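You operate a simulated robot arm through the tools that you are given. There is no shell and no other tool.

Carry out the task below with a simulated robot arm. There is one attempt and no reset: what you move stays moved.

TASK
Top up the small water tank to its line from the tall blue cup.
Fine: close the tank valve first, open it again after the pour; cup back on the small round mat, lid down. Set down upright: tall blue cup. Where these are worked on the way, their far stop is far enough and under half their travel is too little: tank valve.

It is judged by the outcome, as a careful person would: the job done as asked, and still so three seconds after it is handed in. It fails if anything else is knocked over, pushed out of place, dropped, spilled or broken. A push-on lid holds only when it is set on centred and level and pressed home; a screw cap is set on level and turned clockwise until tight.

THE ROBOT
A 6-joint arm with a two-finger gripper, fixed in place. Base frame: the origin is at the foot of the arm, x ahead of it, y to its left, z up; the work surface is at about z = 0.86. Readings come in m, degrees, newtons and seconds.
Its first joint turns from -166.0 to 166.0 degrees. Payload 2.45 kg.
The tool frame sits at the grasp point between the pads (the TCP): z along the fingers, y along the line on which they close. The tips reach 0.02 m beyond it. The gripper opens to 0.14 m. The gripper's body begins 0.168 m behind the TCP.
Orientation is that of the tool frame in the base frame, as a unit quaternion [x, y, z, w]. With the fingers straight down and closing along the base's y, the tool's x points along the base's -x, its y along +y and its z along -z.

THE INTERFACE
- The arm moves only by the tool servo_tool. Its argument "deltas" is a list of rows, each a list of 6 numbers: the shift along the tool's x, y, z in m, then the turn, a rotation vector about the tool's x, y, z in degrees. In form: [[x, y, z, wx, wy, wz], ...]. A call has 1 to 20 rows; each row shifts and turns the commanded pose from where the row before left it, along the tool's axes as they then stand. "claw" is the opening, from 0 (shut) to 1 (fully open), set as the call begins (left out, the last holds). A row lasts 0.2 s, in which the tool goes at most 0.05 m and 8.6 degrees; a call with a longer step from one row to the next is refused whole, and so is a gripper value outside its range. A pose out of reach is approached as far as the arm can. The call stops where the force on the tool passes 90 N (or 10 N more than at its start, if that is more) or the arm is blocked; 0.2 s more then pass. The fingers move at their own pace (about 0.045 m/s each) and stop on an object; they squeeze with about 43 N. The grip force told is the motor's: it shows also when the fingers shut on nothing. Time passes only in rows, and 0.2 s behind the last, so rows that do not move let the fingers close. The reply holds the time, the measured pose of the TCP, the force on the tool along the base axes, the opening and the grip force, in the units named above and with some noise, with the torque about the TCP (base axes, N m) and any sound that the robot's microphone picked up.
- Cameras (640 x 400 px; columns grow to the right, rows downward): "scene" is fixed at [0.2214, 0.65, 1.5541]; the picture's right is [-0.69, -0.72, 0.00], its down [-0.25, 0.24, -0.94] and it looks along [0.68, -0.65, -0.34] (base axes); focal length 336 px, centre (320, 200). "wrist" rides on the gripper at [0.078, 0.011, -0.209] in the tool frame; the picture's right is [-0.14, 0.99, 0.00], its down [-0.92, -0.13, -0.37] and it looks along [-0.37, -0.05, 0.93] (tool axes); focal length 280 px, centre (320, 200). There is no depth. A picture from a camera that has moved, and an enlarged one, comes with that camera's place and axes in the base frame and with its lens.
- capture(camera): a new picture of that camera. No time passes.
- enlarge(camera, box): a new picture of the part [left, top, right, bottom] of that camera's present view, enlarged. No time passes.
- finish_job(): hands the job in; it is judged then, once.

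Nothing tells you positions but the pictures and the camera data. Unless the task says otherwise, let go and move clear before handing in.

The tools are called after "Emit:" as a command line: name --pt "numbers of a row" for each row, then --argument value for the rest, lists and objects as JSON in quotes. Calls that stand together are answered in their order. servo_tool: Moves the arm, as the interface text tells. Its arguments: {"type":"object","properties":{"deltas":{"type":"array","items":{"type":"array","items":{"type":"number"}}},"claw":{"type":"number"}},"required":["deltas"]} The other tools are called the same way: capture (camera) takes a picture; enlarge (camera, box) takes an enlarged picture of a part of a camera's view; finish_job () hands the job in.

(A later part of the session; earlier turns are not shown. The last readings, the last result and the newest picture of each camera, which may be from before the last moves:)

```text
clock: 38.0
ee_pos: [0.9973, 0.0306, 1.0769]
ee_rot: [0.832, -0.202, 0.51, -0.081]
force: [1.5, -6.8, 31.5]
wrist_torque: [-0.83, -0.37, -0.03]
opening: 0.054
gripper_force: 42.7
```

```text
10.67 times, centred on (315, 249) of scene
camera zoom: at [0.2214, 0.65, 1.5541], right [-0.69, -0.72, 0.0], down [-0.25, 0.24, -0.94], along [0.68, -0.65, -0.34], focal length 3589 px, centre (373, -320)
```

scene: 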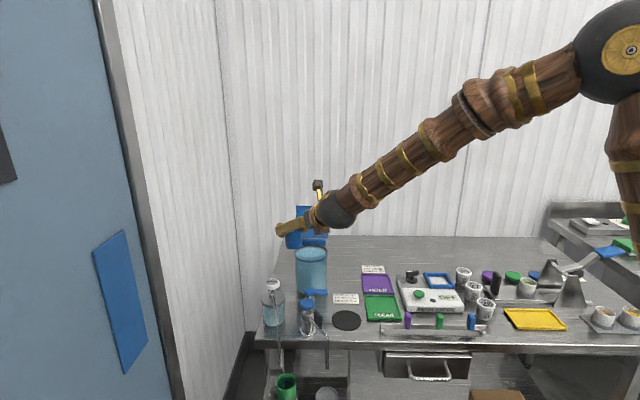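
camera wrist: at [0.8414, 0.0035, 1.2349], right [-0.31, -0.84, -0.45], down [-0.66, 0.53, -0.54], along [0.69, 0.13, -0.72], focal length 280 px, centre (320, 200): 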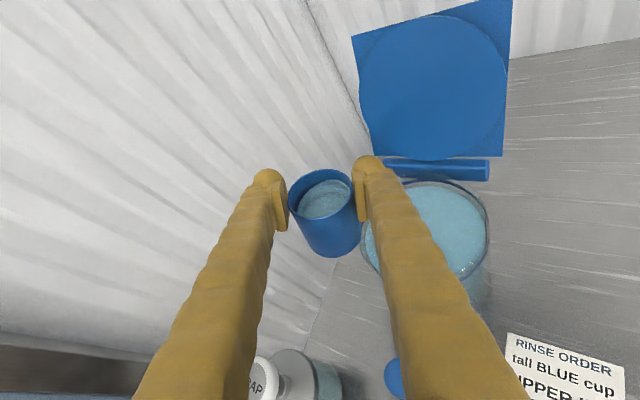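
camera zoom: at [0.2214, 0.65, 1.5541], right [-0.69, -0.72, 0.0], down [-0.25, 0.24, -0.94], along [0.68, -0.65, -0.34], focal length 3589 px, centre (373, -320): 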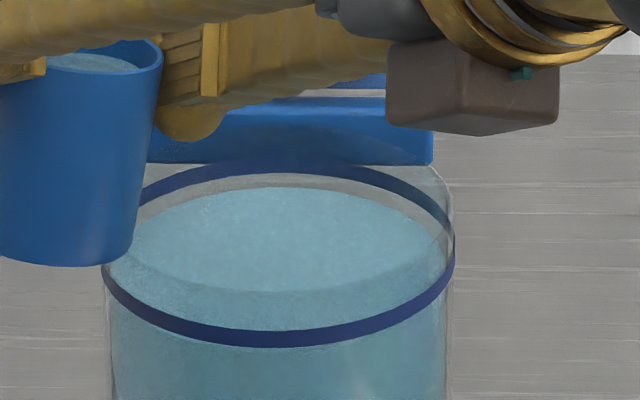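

There's an unexpected 31 N upward force: the glass rim stands higher above the line than I thought, and the cup's lower corner is resting on it. I'll rise straight up at once.

Emit:
servo_tool --pt "0.0122 -0.0051 -0.007 0 0 0" --pt "0.0122 -0.0051 -0.007 0 0 0" --pt "0 0 0 0 0 0"

Emit:
enlarge --camera "scene" --box '[285, 230, 345, 267.5]'

Emit:
enlarge --camera "scene" --box '[260, 200, 390, 340]'

Emit:
capture --camera "wrist"

```text
clock: 38.8
ee_pos: [0.9961, 0.0321, 1.1053]
ee_rot: [0.833, -0.202, 0.508, -0.08]
force: [-0.6, 0.3, -1.3]
wrist_torque: [0.0, 0.03, -0.03]
opening: 0.0536
gripper_force: 43.0
```

```text
10.67 times, centred on (315, 249) of scene
camera zoom: at [0.2214, 0.65, 1.5541], right [-0.69, -0.72, 0.0], down [-0.25, 0.24, -0.94], along [0.68, -0.65, -0.34], focal length 3589 px, centre (373, -320)
```

zoom: 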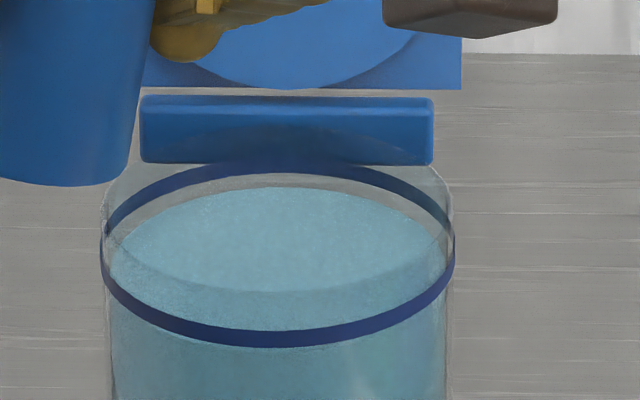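

```text
2.86 times, centred on (325, 270) of scene
camera zoom: at [0.2214, 0.65, 1.5541], right [-0.69, -0.72, 0.0], down [-0.25, 0.24, -0.94], along [0.68, -0.65, -0.34], focal length 961 px, centre (306, 0)
```

zoom: 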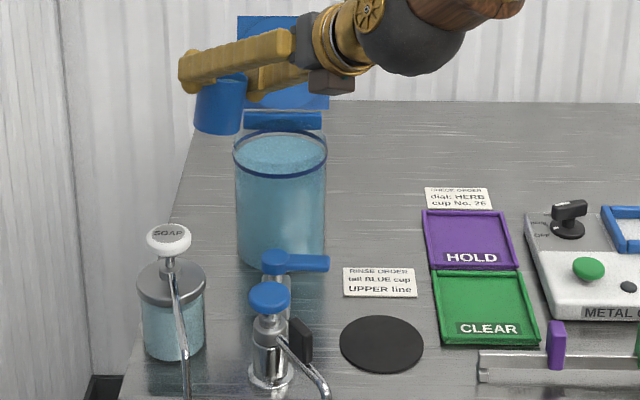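

```text
taken
camera wrist: at [0.8415, 0.0049, 1.2634], right [-0.31, -0.84, -0.45], down [-0.66, 0.53, -0.53], along [0.68, 0.13, -0.72], focal length 280 px, centre (320, 200)
```

wrist: 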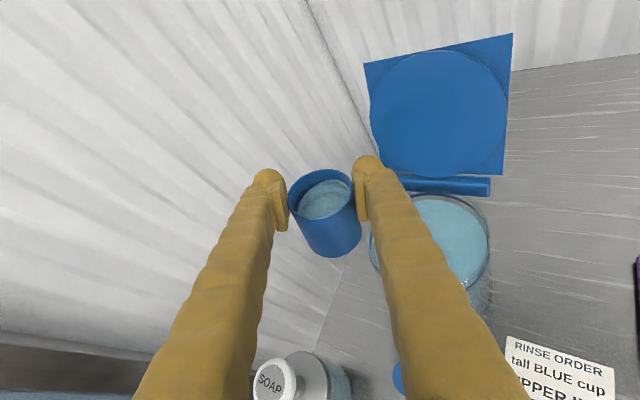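

The tank is unmoved and the force is gone. The wrist view shows the cup slid down in the grip during the lift, so its rim is now about level with the TCP and a finger covers the pouring side. I'll pour forward between the fingers instead: first bring the cup upright, then move over the near half of the tank.

Emit:
servo_tool --pt "0 0 0 -2 0 -3.464" --pt "0 0 0 -2 0 -3.464" --pt "0 0 0 -2 0 -3.464" --pt "0 0 0 -2 0 -3.464" --pt "0 0 0 -2 0 -3.464" --pt "0 0 0 0 0 0" --pt "-0.0037 0.0153 -0.0064 0 0 0" --pt "-0.0037 0.0153 -0.0064 0 0 0" --pt "-0.0037 0.0153 -0.0064 0 0 0" --pt "-0.0037 0.0153 -0.0064 0 0 0" --pt "0 0 0 0 0 0"

Emit:
capture --camera "wrist"

Emit:
enlarge --camera "scene" --box '[270, 200, 370, 300]'

Emit:
enlarge --camera "wrist" --box '[260, 150, 380, 270]'

```text
clock: 41.2
ee_pos: [0.9502, -0.0208, 1.1067]
ee_rot: [0.858, -0.118, 0.495, 0.07]
force: [-0.6, 0.2, -1.1]
wrist_torque: [0.0, -0.01, 0.01]
opening: 0.0538
gripper_force: 42.6
```

```text
taken
camera wrist: at [0.8109, 0.0081, 1.279], right [-0.34, -0.93, -0.12], down [-0.72, 0.33, -0.61], along [0.61, -0.12, -0.78], focal length 280 px, centre (320, 200)
```

wrist: 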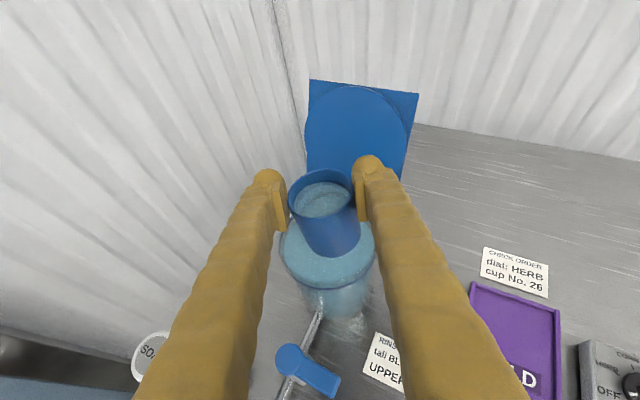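

```text
4.00 times, centred on (320, 250) of scene
camera zoom: at [0.2214, 0.65, 1.5541], right [-0.69, -0.72, 0.0], down [-0.25, 0.24, -0.94], along [0.68, -0.65, -0.34], focal length 1346 px, centre (320, 0)
```

zoom: 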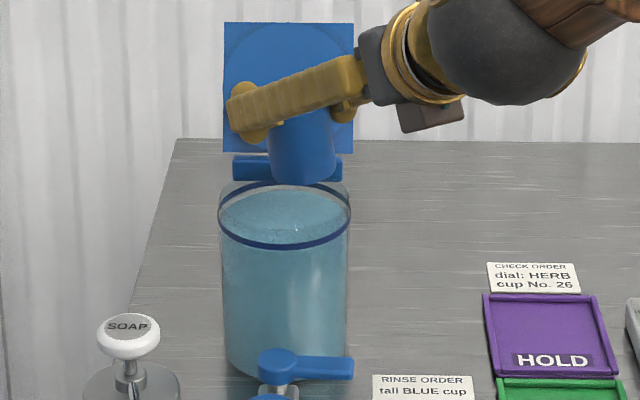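

```text
3.33 times, centred on (320, 210) of wrist
camera zoom: at [0.8109, 0.0081, 1.279], right [-0.34, -0.93, -0.12], down [-0.72, 0.33, -0.61], along [0.61, -0.12, -0.78], focal length 935 px, centre (320, 167)
```

zoom: 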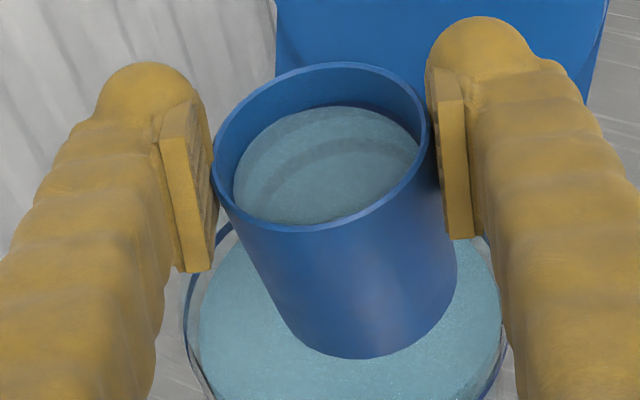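

The cup hangs upright over the near half of the tank with the lip facing forward and clear. I'll tip forward 20° and check the forces and the cup.

Emit:
servo_tool --pt "0 0 0 0 -4 0" --pt "0 0 0 0 -4 0" --pt "0 0 0 0 -4 0" --pt "0 0 0 0 -4 0" --pt "0 0 0 0 -4 0" --pt "0 0 0 0 0 0"

Emit:
enlarge --camera "wrist" --box '[240, 130, 400, 290]'

Emit:
enlarge --camera "scene" --box '[270, 200, 370, 300]'

```text
clock: 42.6
ee_pos: [0.952, -0.0204, 1.1066]
ee_rot: [0.931, -0.128, 0.338, 0.048]
force: [-1.2, -0.5, -1.3]
wrist_torque: [-0.01, 0.02, 0.01]
opening: 0.0537
gripper_force: 43.1
```

```text
2.50 times, centred on (320, 210) of wrist
camera zoom: at [0.8775, -0.009, 1.3174], right [-0.37, -0.92, -0.09], down [-0.87, 0.38, -0.31], along [0.32, -0.04, -0.95], focal length 701 px, centre (320, 175)
```

zoom: 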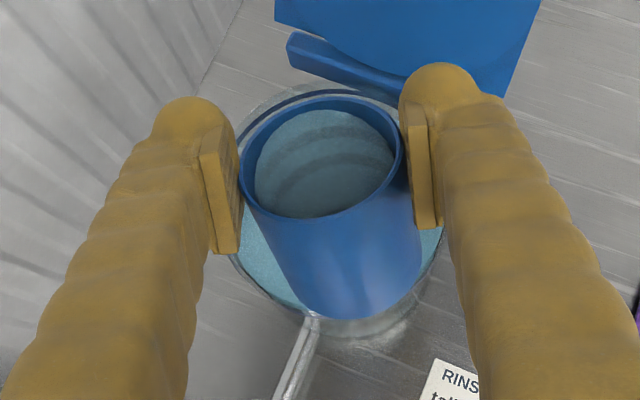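

```text
4.00 times, centred on (320, 250) of scene
camera zoom: at [0.2214, 0.65, 1.5541], right [-0.69, -0.72, 0.0], down [-0.25, 0.24, -0.94], along [0.68, -0.65, -0.34], focal length 1346 px, centre (320, 0)
```

zoom: 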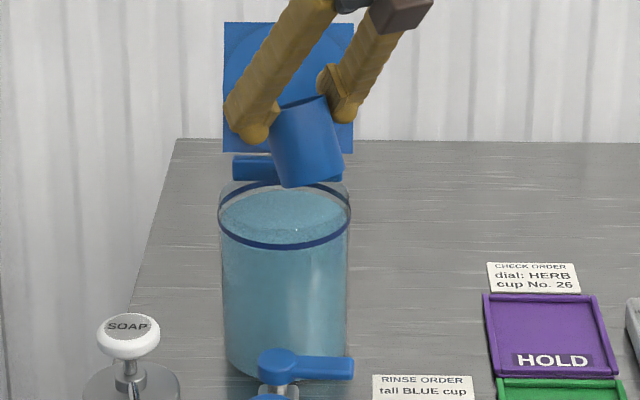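

Nothing has spilled and there's no contact. I'll continue in small steps toward the pouring point, to 32°.

Emit:
servo_tool --pt "0 0 0 0 -3 0" --pt "0 0 0 0 -3 0" --pt "0 0 0 0 -3 0" --pt "0 0 0 0 -3 0" --pt "0 0 0 0 0 0" --pt "0 0 0 0 0 0" --pt "0 0 0 0 0 0"

Emit:
enlarge --camera "wrist" --box '[240, 130, 400, 290]'

Emit:
enlarge --camera "scene" --box '[285, 230, 345, 267.5]'

```text
clock: 44.2
ee_pos: [0.952, -0.0193, 1.106]
ee_rot: [0.961, -0.133, 0.241, 0.035]
force: [-0.6, 0.0, -1.1]
wrist_torque: [-0.02, -0.01, 0.01]
opening: 0.054
gripper_force: 42.6
```

```text
2.50 times, centred on (320, 210) of wrist
camera zoom: at [0.9207, -0.0212, 1.3275], right [-0.39, -0.92, -0.06], down [-0.91, 0.39, -0.11], along [0.12, 0.01, -0.99], focal length 701 px, centre (320, 175)
```

zoom: 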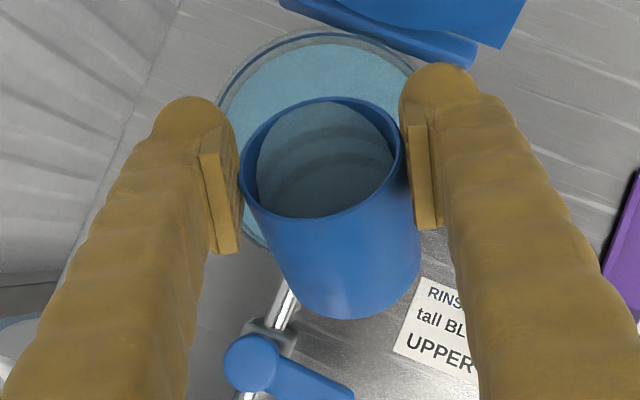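

```text
10.67 times, centred on (315, 249) of scene
camera zoom: at [0.2214, 0.65, 1.5541], right [-0.69, -0.72, 0.0], down [-0.25, 0.24, -0.94], along [0.68, -0.65, -0.34], focal length 3589 px, centre (373, -320)
```

zoom: 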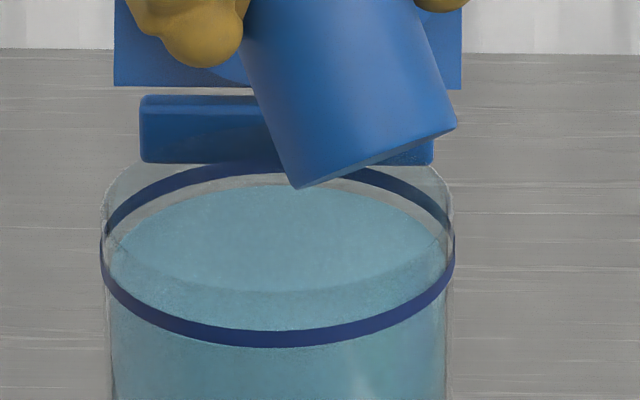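

The water is just reaching the lip. I'll tip on to 40° and let it run.

Emit:
servo_tool --pt "0 0 0 0 -2 0" --pt "0 0 0 0 -2 0" --pt "0 0 0 0 -2 0" --pt "0 0 0 0 -2 0" --pt "0 0 0 0 0 0" --pt "0 0 0 0 0 0" --pt "0 0 0 0 0 0" --pt "0 0 0 0 0 0"

Emit:
enlarge --camera "wrist" --box '[240, 130, 400, 290]'

Emit:
enlarge --camera "scene" --box '[285, 230, 345, 267.5]'

```text
clock: 46.0
ee_pos: [0.953, -0.0207, 1.1063]
ee_rot: [0.975, -0.134, 0.173, 0.026]
force: [-0.2, 0.0, -1.3]
wrist_torque: [0.03, -0.01, 0.0]
opening: 0.0537
gripper_force: 43.2
```

```text
2.50 times, centred on (320, 210) of wrist
camera zoom: at [0.9517, -0.0301, 1.3296], right [-0.39, -0.92, -0.04], down [-0.92, 0.39, 0.03], along [-0.01, 0.05, -1.0], focal length 701 px, centre (320, 175)
```

zoom: 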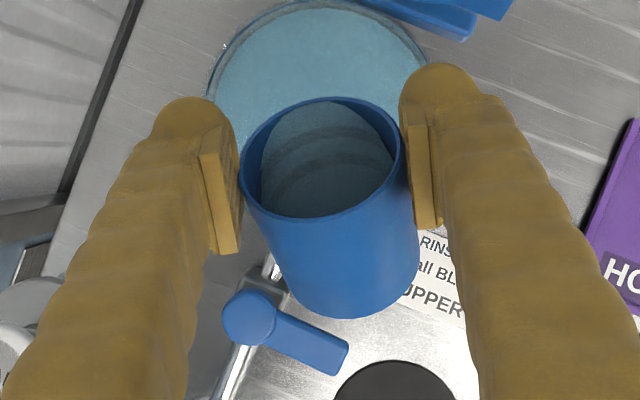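

```text
10.67 times, centred on (315, 249) of scene
camera zoom: at [0.2214, 0.65, 1.5541], right [-0.69, -0.72, 0.0], down [-0.25, 0.24, -0.94], along [0.68, -0.65, -0.34], focal length 3589 px, centre (373, -320)
```

zoom: 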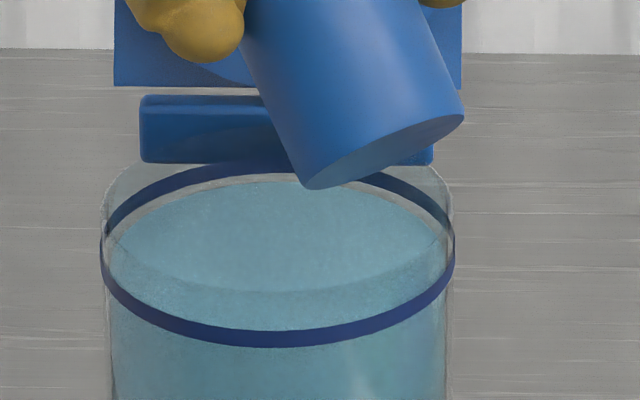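

The tank level is rising steadily and the stream lands inside. I'll carry on to 46°.

Emit:
servo_tool --pt "0 0 0 0 -2 0" --pt "0 0 0 0 -2 0" --pt "0 0 0 0 -2 0" --pt "0 0 0 0 0 0" --pt "0 0 0 0 0 0" --pt "0 0 0 0 0 0" --pt "0 0 0 0 0 0"

Emit:
enlarge --camera "wrist" --box '[240, 130, 400, 290]'

Emit:
enlarge --camera "scene" --box '[285, 230, 345, 267.5]'

```text
clock: 47.6
ee_pos: [0.9518, -0.0211, 1.1061]
ee_rot: [0.983, -0.136, 0.121, 0.019]
force: [-0.2, -0.1, -1.0]
wrist_torque: [0.0, -0.04, 0.0]
opening: 0.0538
gripper_force: 43.2
```

```text
2.50 times, centred on (320, 210) of wrist
camera zoom: at [0.9738, -0.0363, 1.328], right [-0.4, -0.92, -0.03], down [-0.91, 0.39, 0.13], along [-0.11, 0.08, -0.99], focal length 701 px, centre (320, 175)
```

zoom: 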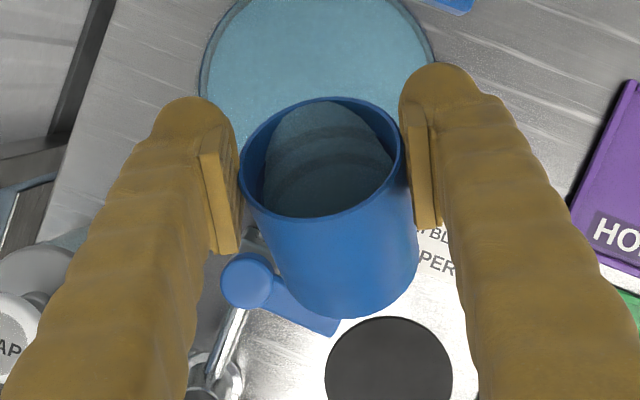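

```text
10.67 times, centred on (315, 249) of scene
camera zoom: at [0.2214, 0.65, 1.5541], right [-0.69, -0.72, 0.0], down [-0.25, 0.24, -0.94], along [0.68, -0.65, -0.34], focal length 3589 px, centre (373, -320)
```

zoom: 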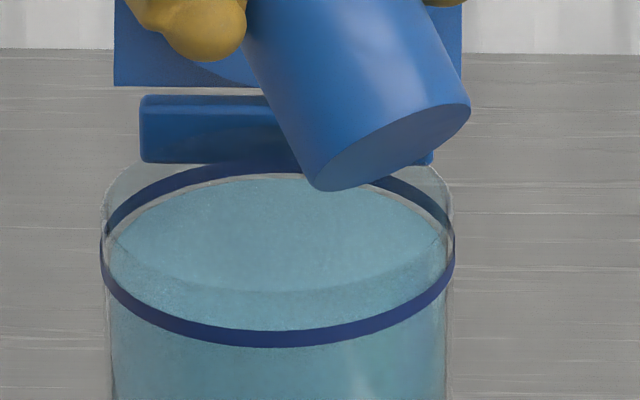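

Emit:
servo_tool --pt "0 0 0 0 -2 0" --pt "0 0 0 0 -2 0" --pt "0 0 0 0 -2 0" --pt "0 0 0 0 0 0" --pt "0 0 0 0 0 0" --pt "0 0 0 0 0 0" --pt "0 0 0 0 0 0"

Emit:
enlarge --camera "wrist" --box '[200, 80, 440, 280]'

Emit:
enlarge --camera "scene" --box '[294, 242, 326, 262]'

```text
clock: 49.2
ee_pos: [0.9514, -0.0207, 1.1056]
ee_rot: [0.988, -0.137, 0.069, 0.011]
force: [0.3, -0.3, 0.1]
wrist_torque: [-0.03, -0.02, -0.01]
opening: 0.054
gripper_force: 42.8
```

```text
2.00 times, centred on (320, 180) of wrist
camera zoom: at [0.996, -0.042, 1.3238], right [-0.4, -0.92, -0.02], down [-0.89, 0.39, 0.24], along [-0.21, 0.11, -0.97], focal length 561 px, centre (320, 240)
```

zoom: 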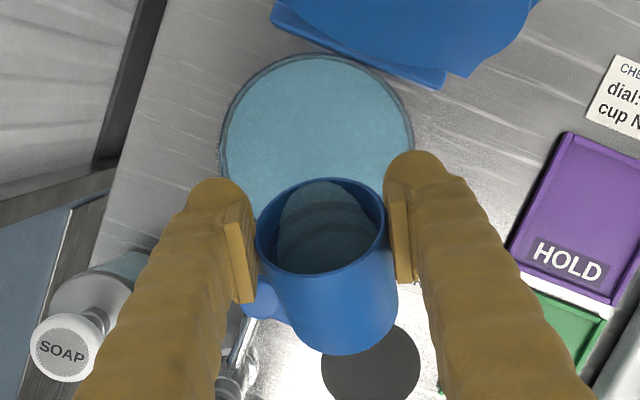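

```text
16.00 times, centred on (310, 252) of scene
camera zoom: at [0.2214, 0.65, 1.5541], right [-0.69, -0.72, 0.0], down [-0.25, 0.24, -0.94], along [0.68, -0.65, -0.34], focal length 5383 px, centre (480, -632)
```

zoom: 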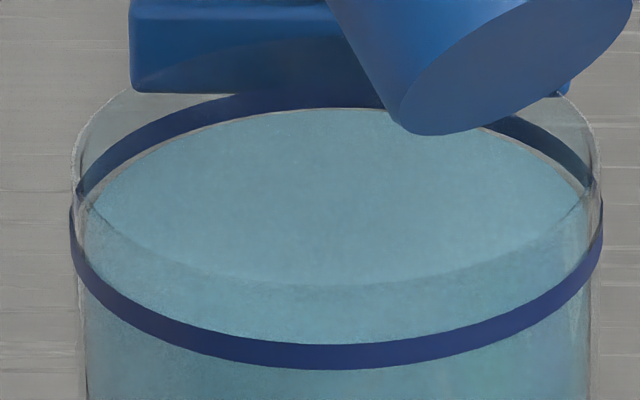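

The water edge is now meeting the line at the back. I'll tip back to stop the flow and check the level carefully.

Emit:
servo_tool --pt "0 0 0 0 5 0" --pt "0 0 0 0 5 0" --pt "0 0 0 0 5 0" --pt "0 0 0 0 5 0" --pt "0 0 0 0 0 0" --pt "0 0 0 0 0 0"

Emit:
enlarge --camera "scene" --box '[294, 242, 326, 262]'

Emit:
enlarge --camera "scene" --box '[292, 244, 308, 254]'

Emit:
enlarge --camera "wrist" --box '[220, 80, 420, 280]'

```text
clock: 50.6
ee_pos: [0.9521, -0.021, 1.1059]
ee_rot: [0.961, -0.133, 0.24, 0.034]
force: [0.2, -0.2, -0.3]
wrist_torque: [-0.01, -0.02, 0.0]
opening: 0.0539
gripper_force: 42.8
```

```text
16.00 times, centred on (310, 252) of scene
camera zoom: at [0.2214, 0.65, 1.5541], right [-0.69, -0.72, 0.0], down [-0.25, 0.24, -0.94], along [0.68, -0.65, -0.34], focal length 5383 px, centre (480, -632)
```

zoom: 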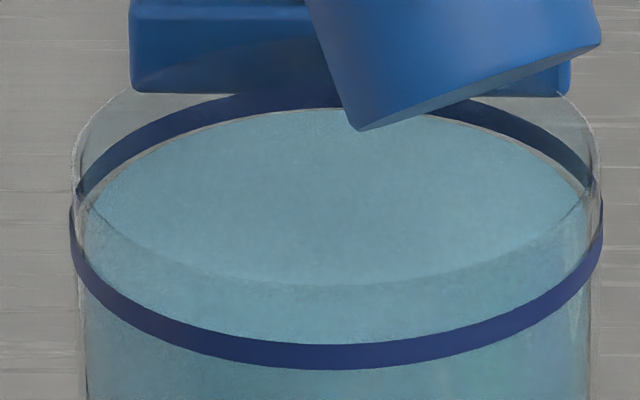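

```text
16.00 times, centred on (300, 249) of scene
camera zoom: at [0.2214, 0.65, 1.5541], right [-0.69, -0.72, 0.0], down [-0.25, 0.24, -0.94], along [0.68, -0.65, -0.34], focal length 5383 px, centre (640, -584)
```

zoom: 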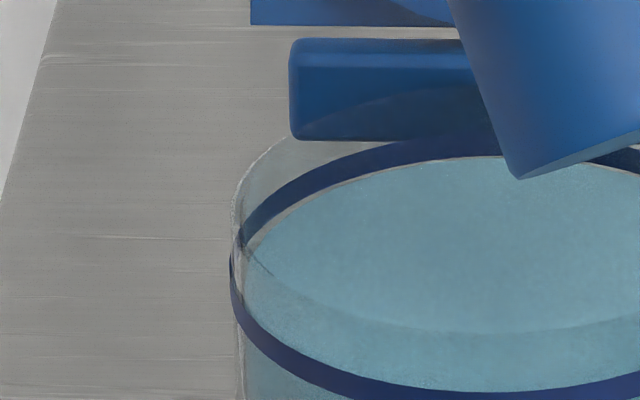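

```text
2.00 times, centred on (320, 180) of wrist
camera zoom: at [0.9207, -0.0217, 1.3275], right [-0.39, -0.92, -0.06], down [-0.91, 0.39, -0.11], along [0.12, 0.01, -0.99], focal length 561 px, centre (320, 240)
```

zoom: 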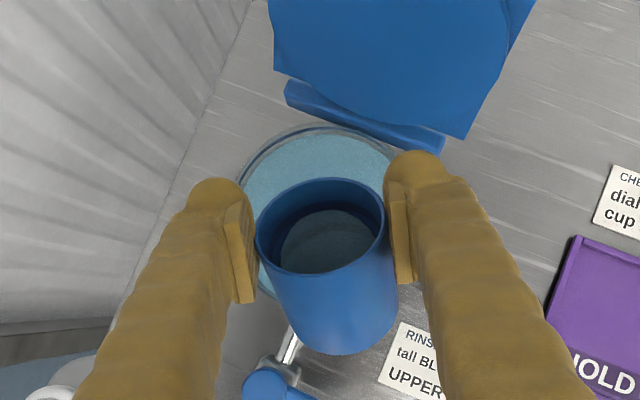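

The level is up about 6 mm and is now near the lower edge of the line band, roughly 2 mm below its middle. I'll pour a little more.

Emit:
servo_tool --pt "0 0 0 0 -5 0" --pt "0 0 0 0 -5 0" --pt "0 0 0 0 -5 0" --pt "0 0 0 0 -4 0" --pt "0 0 0 0 -2 0" --pt "0 0 0 0 -2 0" --pt "0 0 0 0 0 0" --pt "0 0 0 0 0 0" --pt "0 0 0 0 0 0" --pt "0 0 0 0 0 0"

Emit:
enlarge --camera "scene" --box '[294, 242, 326, 262]'

Emit:
enlarge --camera "wrist" --box '[200, 80, 440, 280]'

```text
clock: 52.8
ee_pos: [0.9516, -0.0201, 1.1071]
ee_rot: [0.99, -0.136, 0.044, 0.007]
force: [-0.1, -0.4, -1.0]
wrist_torque: [-0.01, -0.04, -0.03]
opening: 0.0536
gripper_force: 42.5
```

```text
16.00 times, centred on (310, 252) of scene
camera zoom: at [0.2214, 0.65, 1.5541], right [-0.69, -0.72, 0.0], down [-0.25, 0.24, -0.94], along [0.68, -0.65, -0.34], focal length 5383 px, centre (480, -632)
```

zoom: 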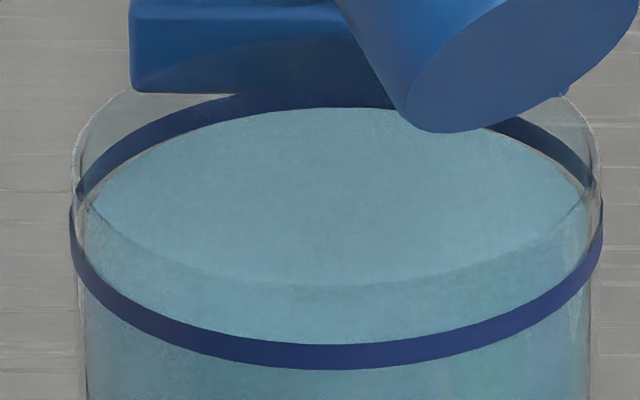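

```text
2.00 times, centred on (320, 180) of wrist
camera zoom: at [1.006, -0.0456, 1.3213], right [-0.4, -0.92, -0.01], down [-0.88, 0.38, 0.29], along [-0.26, 0.12, -0.96], focal length 561 px, centre (320, 240)
```

zoom: 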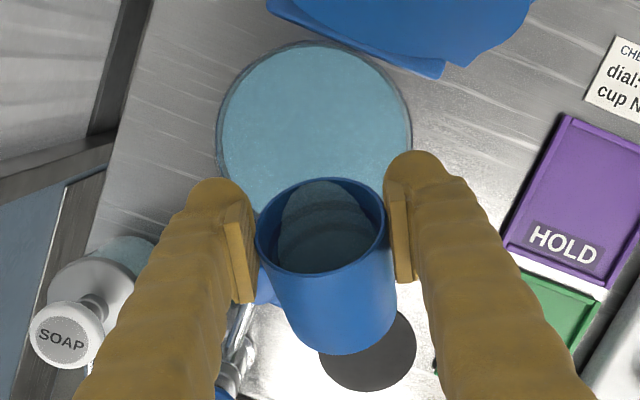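

Emit:
servo_tool --pt "0 0 0 0 -2 0" --pt "0 0 0 0 -2 0" --pt "0 0 0 0 0 0" --pt "0 0 0 0 0 0" --pt "0 0 0 0 0 0" --pt "0 0 0 0 0 0"

Emit:
enlarge --camera "scene" --box '[294, 242, 326, 262]'

```text
clock: 54.2
ee_pos: [0.9509, -0.0218, 1.106]
ee_rot: [0.99, -0.137, 0.009, 0.003]
force: [-0.2, -0.1, -0.1]
wrist_torque: [0.02, -0.03, 0.01]
opening: 0.0536
gripper_force: 42.9
```

```text
16.00 times, centred on (310, 252) of scene
camera zoom: at [0.2214, 0.65, 1.5541], right [-0.69, -0.72, 0.0], down [-0.25, 0.24, -0.94], along [0.68, -0.65, -0.34], focal length 5383 px, centre (480, -632)
```

zoom: 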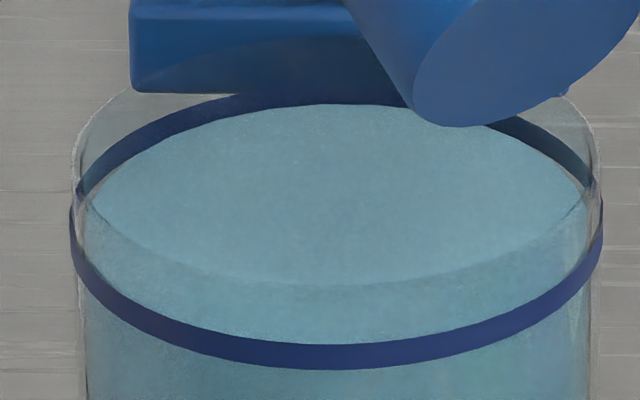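

Emit:
servo_tool --pt "0 0 0 0 -2 0" --pt "0 0 0 0 -1.5 0" --pt "0 0 0 0 0 0" --pt "0 0 0 0 0 0" --pt "0 0 0 0 0 0" --pt "0 0 0 0 0 0"

Emit:
enlarge --camera "scene" --box '[294, 242, 326, 262]'

```text
clock: 55.6
ee_pos: [0.9508, -0.021, 1.1064]
ee_rot: [0.99, -0.138, -0.021, -0.001]
force: [-0.5, -0.5, -0.7]
wrist_torque: [0.01, -0.02, -0.02]
opening: 0.0535
gripper_force: 42.7
```

```text
16.00 times, centred on (310, 252) of scene
camera zoom: at [0.2214, 0.65, 1.5541], right [-0.69, -0.72, 0.0], down [-0.25, 0.24, -0.94], along [0.68, -0.65, -0.34], focal length 5383 px, centre (480, -632)
```

zoom: 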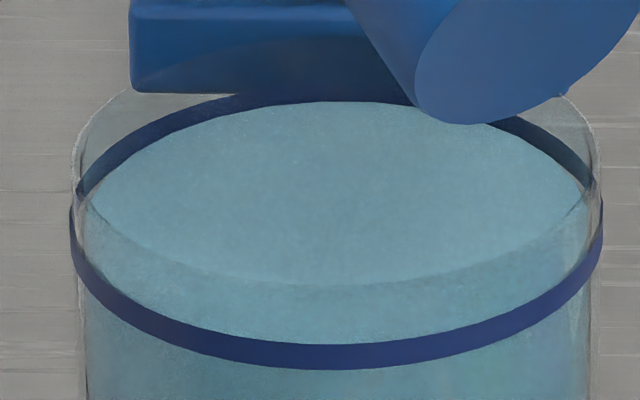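

The water now covers to about the middle of the line. I'll bring the cup upright and then inspect the level with the view clear.

Emit:
servo_tool --pt "0 0 0 0 5 0" --pt "0 0 0 0 5 0" --pt "0 0 0 0 5 0" --pt "0 0 0 0 5 0" --pt "0 0 0 0 5 0" --pt "0 0 0 0 5 0" --pt "0 0 0 0 5 0" --pt "0 0 0 0 5 0" --pt "0 0 0 0 5 0" --pt "0 0 0 0 5 0" --pt "0 0 0 0 5 0" --pt "0 0 0 0 5 0" --pt "0 0 0 0 2.5 0" --pt "0 0 0 0 0 0"

Emit:
enlarge --camera "scene" --box '[294, 242, 326, 262]'

Emit:
capture --camera "scene"

Emit:
enlarge --camera "wrist" --box '[220, 130, 420, 290]'

```text
clock: 58.6
ee_pos: [0.9516, -0.0208, 1.106]
ee_rot: [0.857, -0.117, 0.496, 0.07]
force: [-0.3, 0.7, 0.0]
wrist_torque: [-0.02, 0.0, -0.01]
opening: 0.0537
gripper_force: 43.5
```

```text
16.00 times, centred on (310, 252) of scene
camera zoom: at [0.2214, 0.65, 1.5541], right [-0.69, -0.72, 0.0], down [-0.25, 0.24, -0.94], along [0.68, -0.65, -0.34], focal length 5383 px, centre (480, -632)
```

zoom: 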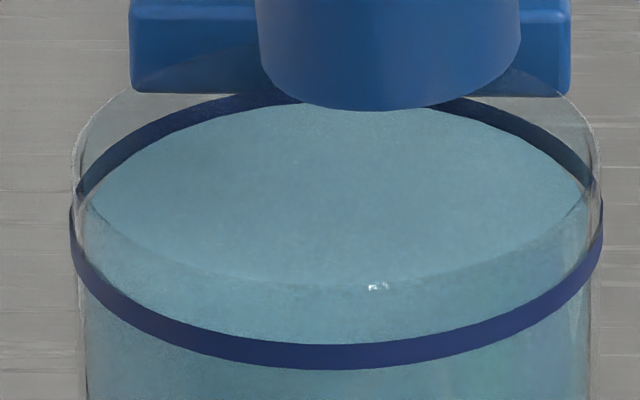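

```text
taken
```

scene: 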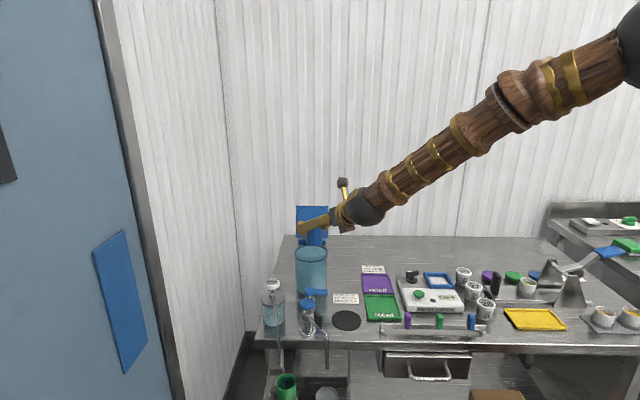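

```text
2.50 times, centred on (320, 210) of wrist
camera zoom: at [0.8127, 0.0089, 1.278], right [-0.34, -0.94, -0.12], down [-0.72, 0.33, -0.61], along [0.61, -0.12, -0.78], focal length 701 px, centre (320, 175)
```

zoom: 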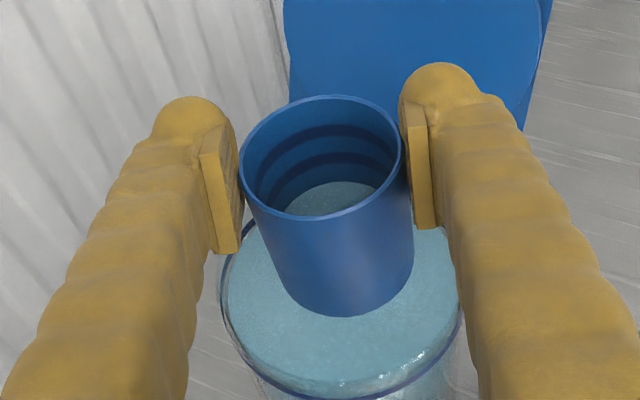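

The level sits on the line, the tank is fine and the cup still holds some water. Now I'll carry the cup back over the mat and lower most of the way.

Emit:
servo_tool --pt "-0.00597 0.00085 -0.01034 0 0 0" --pt "-0.01194 0.00169 -0.02067 0 0 0" --pt "-0.01194 0.00169 -0.02067 0 0 0" --pt "-0.01194 0.00169 -0.02067 0 0 0" --pt "-0.01194 0.00169 -0.02067 0 0 0" --pt "-0.01194 0.00169 -0.02067 0 0 0" --pt "-0.01194 0.00169 -0.02067 0 0 0" --pt "-0.01194 0.00169 -0.02067 0 0 0" --pt "-0.00597 0.00085 -0.01034 0 0 0" --pt "0 0 0 0 0 0" --pt "-0.0112 0 0.0065 0 0 0" --pt "-0.0225 0 0.013 0 0 0" --pt "-0.0225 0 0.013 0 0 0" --pt "-0.0225 0 0.013 0 0 0" --pt "-0.0225 0 0.013 0 0 0" --pt "-0.0225 0 0.013 0 0 0" --pt "-0.0113 0 0.0065 0 0 0" --pt "0 0 0 0 0 0"

Emit:
capture --camera "wrist"

Emit:
enlarge --camera "scene" --box '[310, 270, 390, 340]'

Emit:
enlarge --camera "scene" --box '[294, 242, 326, 262]'

```text
clock: 62.4
ee_pos: [0.7639, 0.0184, 0.9501]
ee_rot: [0.857, -0.118, 0.497, 0.07]
force: [-0.4, 1.0, -1.1]
wrist_torque: [0.01, 0.02, 0.01]
opening: 0.0536
gripper_force: 43.2
```

```text
taken
camera wrist: at [0.6249, 0.0477, 1.1221], right [-0.34, -0.93, -0.12], down [-0.72, 0.33, -0.61], along [0.61, -0.12, -0.78], focal length 280 px, centre (320, 200)
```

wrist: 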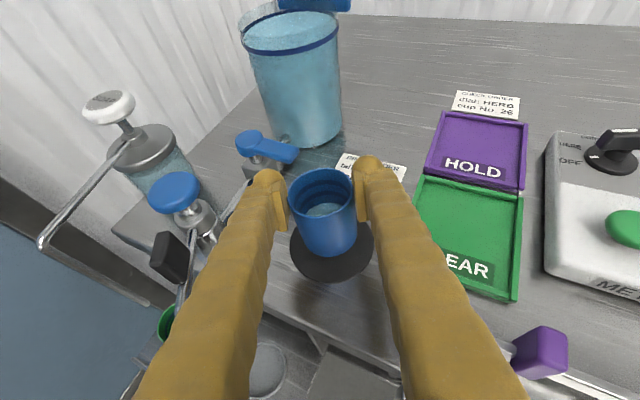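

```text
5.71 times, centred on (350, 305) of scene
camera zoom: at [0.2214, 0.65, 1.5541], right [-0.69, -0.72, 0.0], down [-0.25, 0.24, -0.94], along [0.68, -0.65, -0.34], focal length 1923 px, centre (149, -400)
```

zoom: 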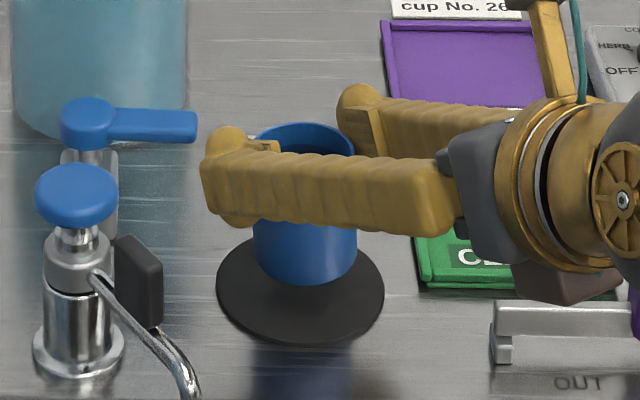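

```text
16.00 times, centred on (310, 252) of scene
camera zoom: at [0.2214, 0.65, 1.5541], right [-0.69, -0.72, 0.0], down [-0.25, 0.24, -0.94], along [0.68, -0.65, -0.34], focal length 5383 px, centre (480, -632)
```

zoom: 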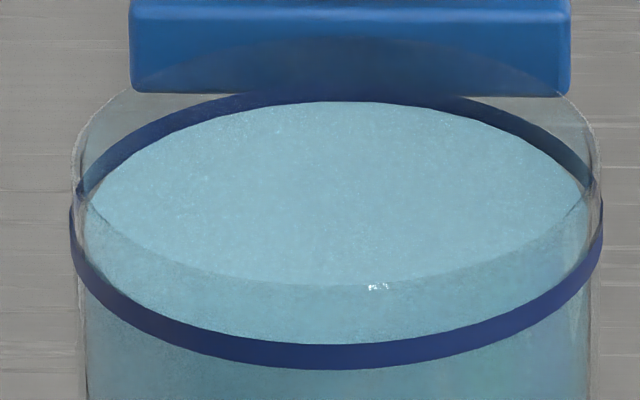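

The tank level is on the line. The cup is over the mat with about 2.5 cm to go, so I'll lower it in small steps and watch the force.

Emit:
servo_tool --pt "-0.0087 0 0.005 0 0 0" --pt "-0.0052 0 0.003 0 0 0" --pt "-0.0026 0 0.0015 0 0 0" --pt "0 0 0 0 0 0"

Emit:
enlarge --camera "scene" --box '[310, 270, 390, 340]'

```text
clock: 63.4
ee_pos: [0.763, 0.0165, 0.9308]
ee_rot: [0.857, -0.119, 0.496, 0.07]
force: [0.2, -0.1, -1.1]
wrist_torque: [0.03, -0.03, -0.02]
opening: 0.0536
gripper_force: 42.8
```

```text
5.71 times, centred on (350, 305) of scene
camera zoom: at [0.2214, 0.65, 1.5541], right [-0.69, -0.72, 0.0], down [-0.25, 0.24, -0.94], along [0.68, -0.65, -0.34], focal length 1923 px, centre (149, -400)
```

zoom: 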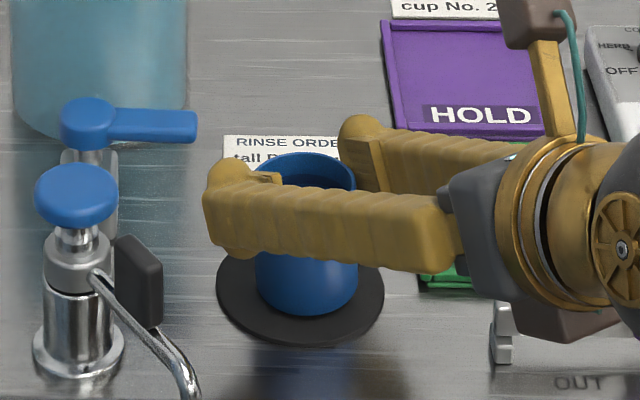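

Emit:
servo_tool --pt "-0.0017 0 0.001 0 0 0" --pt "-0.0017 0 0.001 0 0 0" --pt "0 0 0 0 0 0"

Emit:
servo_tool --pt "-0.0013 0 0.00075 0 0 0" --pt "0 0 0 0 0 0"

Emit:
servo_tool --pt "-0.0013 0 0.00075 0 0 0" --pt "0 0 0 0 0 0"

```text
clock: 64.2
ee_pos: [0.7635, 0.0175, 0.9276]
ee_rot: [0.858, -0.118, 0.496, 0.07]
force: [-0.9, 1.1, 5.2]
wrist_torque: [0.14, -0.02, 0.02]
opening: 0.0537
gripper_force: 43.1
```

```text
clock: 64.8
ee_pos: [0.7644, 0.0176, 0.9267]
ee_rot: [0.857, -0.119, 0.497, 0.07]
force: [-7.4, -3.4, 30.5]
wrist_torque: [-0.26, -0.04, -0.07]
opening: 0.0537
gripper_force: 43.3
```

```text
clock: 65.4
ee_pos: [0.7652, 0.0171, 0.9262]
ee_rot: [0.857, -0.119, 0.497, 0.07]
force: [-1.5, -11.6, 37.3]
wrist_torque: [-0.66, -0.5, -0.2]
opening: 0.0537
gripper_force: 43.3
```

The cup is on the mat and the force shows solid contact. I'll relieve the press slightly, then open the fingers.

Emit:
servo_tool --pt "0.0013 0 -0.00075 0 0 0" --pt "0 0 0 0 0 0"

Emit:
servo_tool --pt "0 0 0 0 0 0" --pt "0 0 0 0 0 0" --pt "0 0 0 0 0 0" --claw 0.65

Emit:
capture --camera "wrist"

Emit:
enlarge --camera "scene" --box '[310, 270, 390, 340]'

```text
clock: 66.0
ee_pos: [0.7634, 0.018, 0.9257]
ee_rot: [0.858, -0.118, 0.495, 0.069]
force: [5.1, -1.3, 13.0]
wrist_torque: [-0.1, -0.45, -0.07]
opening: 0.0535
gripper_force: 43.1
```

```text
clock: 66.8
ee_pos: [0.7629, 0.0171, 0.9258]
ee_rot: [0.859, -0.119, 0.494, 0.069]
force: [0.1, 0.3, -0.2]
wrist_torque: [-0.02, 0.0, -0.02]
opening: 0.0909
gripper_force: 0.0
```

```text
taken
camera wrist: at [0.6246, 0.0474, 1.0983], right [-0.34, -0.93, -0.12], down [-0.72, 0.33, -0.61], along [0.61, -0.12, -0.78], focal length 280 px, centre (320, 200)
```

wrist: 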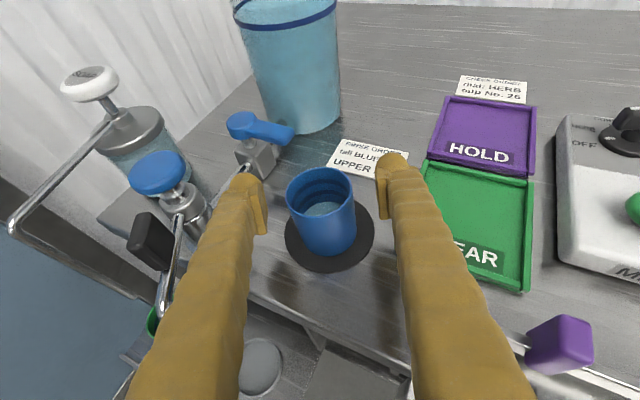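

```text
5.71 times, centred on (350, 305) of scene
camera zoom: at [0.2214, 0.65, 1.5541], right [-0.69, -0.72, 0.0], down [-0.25, 0.24, -0.94], along [0.68, -0.65, -0.34], focal length 1923 px, centre (149, -400)
```

zoom: 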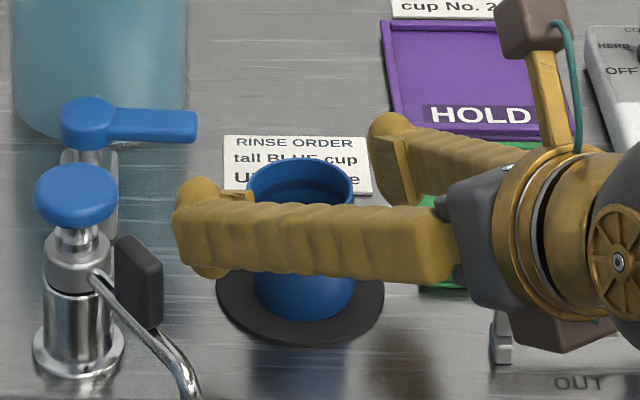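

The cup stands upright on the mat. I'll raise the open gripper straight up, clear of it.

Emit:
servo_tool --pt "0.0087 0 -0.005 0 0 0" --pt "0.0173 0 -0.01 0 0 0" --pt "0.026 0 -0.015 0 0 0" --pt "0.026 0 -0.015 0 0 0" --pt "0.026 0 -0.015 0 0 0" --pt "0.026 0 -0.015 0 0 0" --pt "0.026 0 -0.015 0 0 0" --pt "0.026 0 -0.015 0 0 0" --pt "0 0 0 0 0 0"

Emit:
capture --camera "wrist"

Emit:
enlarge --camera "scene" --box '[270, 200, 390, 340]'

```text
clock: 68.8
ee_pos: [0.7629, 0.0188, 1.1365]
ee_rot: [0.858, -0.118, 0.495, 0.07]
force: [0.7, -0.7, 0.0]
wrist_torque: [0.0, 0.0, 0.0]
opening: 0.0912
gripper_force: 0.0
```

```text
taken
camera wrist: at [0.6238, 0.0488, 1.3083], right [-0.34, -0.94, -0.12], down [-0.72, 0.33, -0.61], along [0.61, -0.12, -0.78], focal length 280 px, centre (320, 200)
```

wrist: 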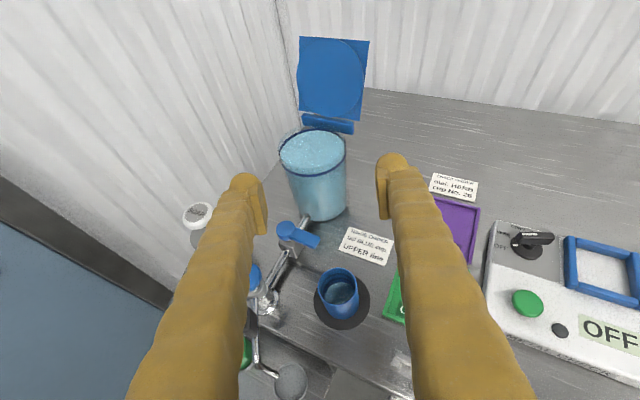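

```text
2.86 times, centred on (330, 270) of scene
camera zoom: at [0.2214, 0.65, 1.5541], right [-0.69, -0.72, 0.0], down [-0.25, 0.24, -0.94], along [0.68, -0.65, -0.34], focal length 961 px, centre (291, 0)
```

zoom: 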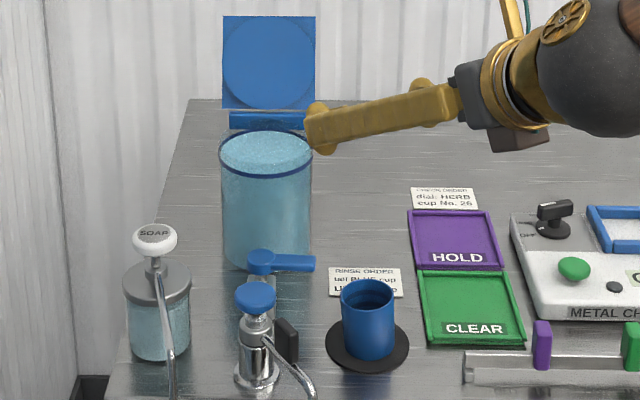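

The cup is upright on its mat. Next is the lid, which stands open and leans back about 20°, with its top edge near (1.05, -0.11, 1.12). I'll rise, turn the gripper to face it squarely and pitch to 45°.

Emit:
servo_tool --pt "0.0216 0 -0.0125 0 0 0" --pt "0.0216 0 -0.0125 0 0 0" --pt "0.0216 0 -0.0125 0 0 0" --pt "0.0216 0 -0.0125 0 0 0" --pt "0 0 0 -6.06 0 3.5" --pt "0 0 0 -6.06 0 3.5" --pt "0 0 0 -6.06 0 3.5" --pt "0 0 0 -6.06 0 3.5" --pt "0 0 0 0 -7.5 0" --pt "0 0 0 0 -7.5 0" --pt "0 0 0 0 0 0" --claw 0.36

Emit:
capture --camera "wrist"

```text
clock: 71.2
ee_pos: [0.7644, 0.019, 1.2348]
ee_rot: [0.857, -0.344, 0.356, 0.143]
force: [0.1, 1.1, -0.2]
wrist_torque: [0.0, -0.02, -0.03]
opening: 0.0505
gripper_force: 0.0
```

```text
taken
camera wrist: at [0.6903, 0.077, 1.4388], right [-0.76, -0.65, -0.1], down [-0.57, 0.72, -0.39], along [0.32, -0.24, -0.92], focal length 280 px, centre (320, 200)
```

wrist: 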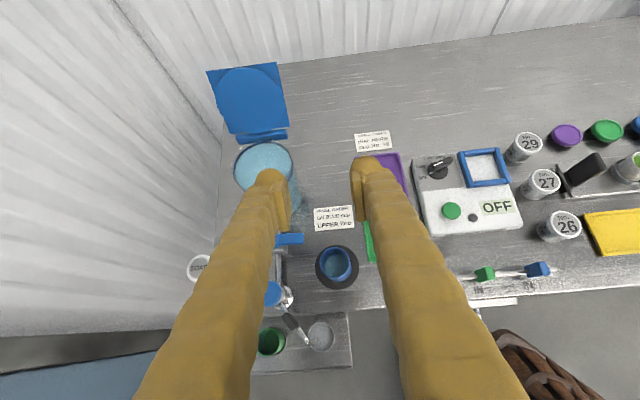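

The wrist view agrees with the lid position. I'll move to hover just beyond and above its top edge.

Emit:
servo_tool --pt "0.02616 -0.01363 0.03235 0 0 0" --pt "0.02616 -0.01363 0.03235 0 0 0" --pt "0.02616 -0.01363 0.03235 0 0 0" --pt "0.02616 -0.01363 0.03235 0 0 0" --pt "0.02616 -0.01363 0.03235 0 0 0" --pt "0.02616 -0.01363 0.03235 0 0 0" --pt "0.02616 -0.01363 0.03235 0 0 0" --pt "0.02616 -0.01363 0.03235 0 0 0" --pt "0 0 0 0 0 0"

Emit:
capture --camera "wrist"

Emit:
enlarge --camera "scene" --box '[260, 150, 400, 270]'

```text
clock: 73.2
ee_pos: [1.078, -0.1329, 1.2026]
ee_rot: [0.857, -0.344, 0.355, 0.144]
force: [0.0, 0.6, -0.2]
wrist_torque: [0.0, 0.01, 0.02]
opening: 0.0505
gripper_force: 0.0
```

```text
taken
camera wrist: at [1.0039, -0.0755, 1.4047], right [-0.76, -0.65, -0.1], down [-0.57, 0.72, -0.39], along [0.32, -0.24, -0.91], focal length 280 px, centre (320, 200)
```

wrist: 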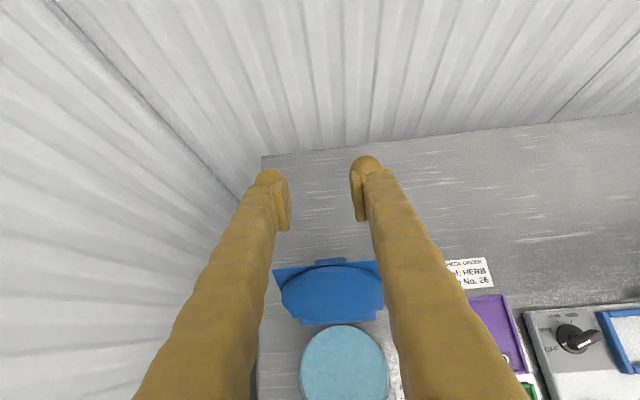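

```text
3.33 times, centred on (330, 210) of scene
camera zoom: at [0.2214, 0.65, 1.5541], right [-0.69, -0.72, 0.0], down [-0.25, 0.24, -0.94], along [0.68, -0.65, -0.34], focal length 1122 px, centre (287, 167)
```

zoom: 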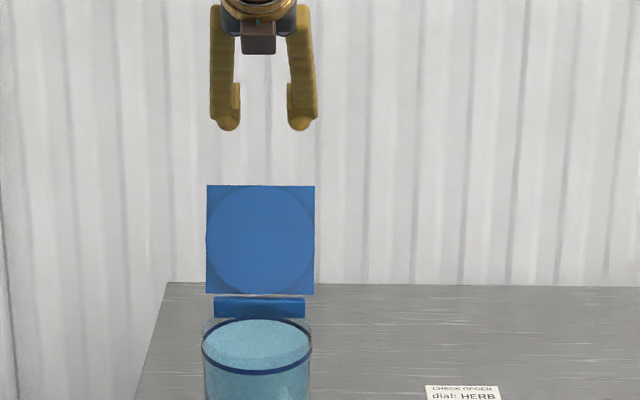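

The fingers are centred on the lid and beyond its top edge. I'll lower so the fingertips sit behind the lid.

Emit:
servo_tool --pt "-0.0177 0 0.0177 0 0 0" --pt "-0.0177 0 0.0177 0 0 0" --pt "-0.0177 0 0.0177 0 0 0" --pt "0 0 0 0 0 0"

Emit:
capture --camera "wrist"

Emit:
enlarge --camera "scene" --box '[260, 150, 400, 270]'

```text
clock: 74.2
ee_pos: [1.0764, -0.1315, 1.1241]
ee_rot: [0.857, -0.344, 0.355, 0.144]
force: [-0.3, -0.2, -0.4]
wrist_torque: [0.03, 0.01, -0.01]
opening: 0.0502
gripper_force: 0.1
```

```text
taken
camera wrist: at [1.0023, -0.0748, 1.3276], right [-0.76, -0.65, -0.1], down [-0.57, 0.72, -0.39], along [0.32, -0.24, -0.91], focal length 280 px, centre (320, 200)
```

wrist: 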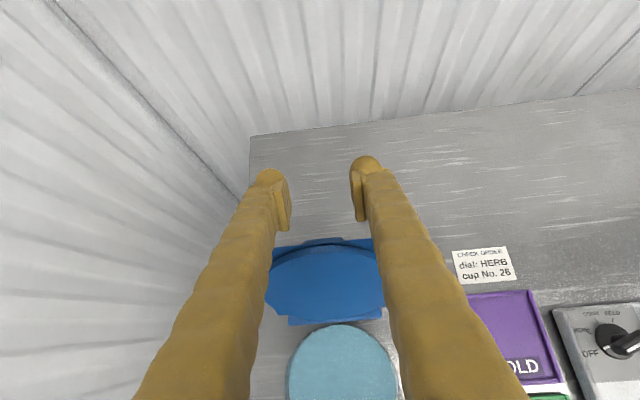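

```text
3.33 times, centred on (330, 210) of scene
camera zoom: at [0.2214, 0.65, 1.5541], right [-0.69, -0.72, 0.0], down [-0.25, 0.24, -0.94], along [0.68, -0.65, -0.34], focal length 1122 px, centre (287, 167)
```

zoom: 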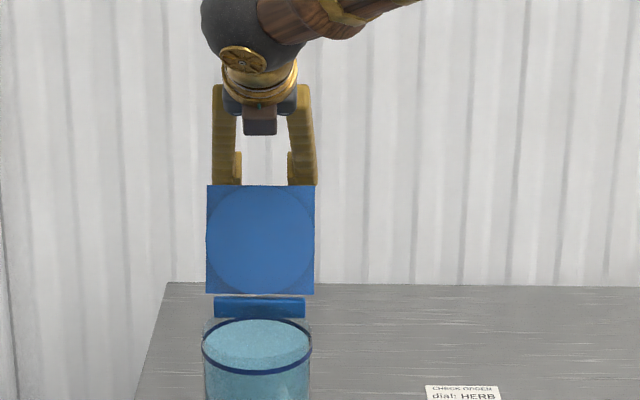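

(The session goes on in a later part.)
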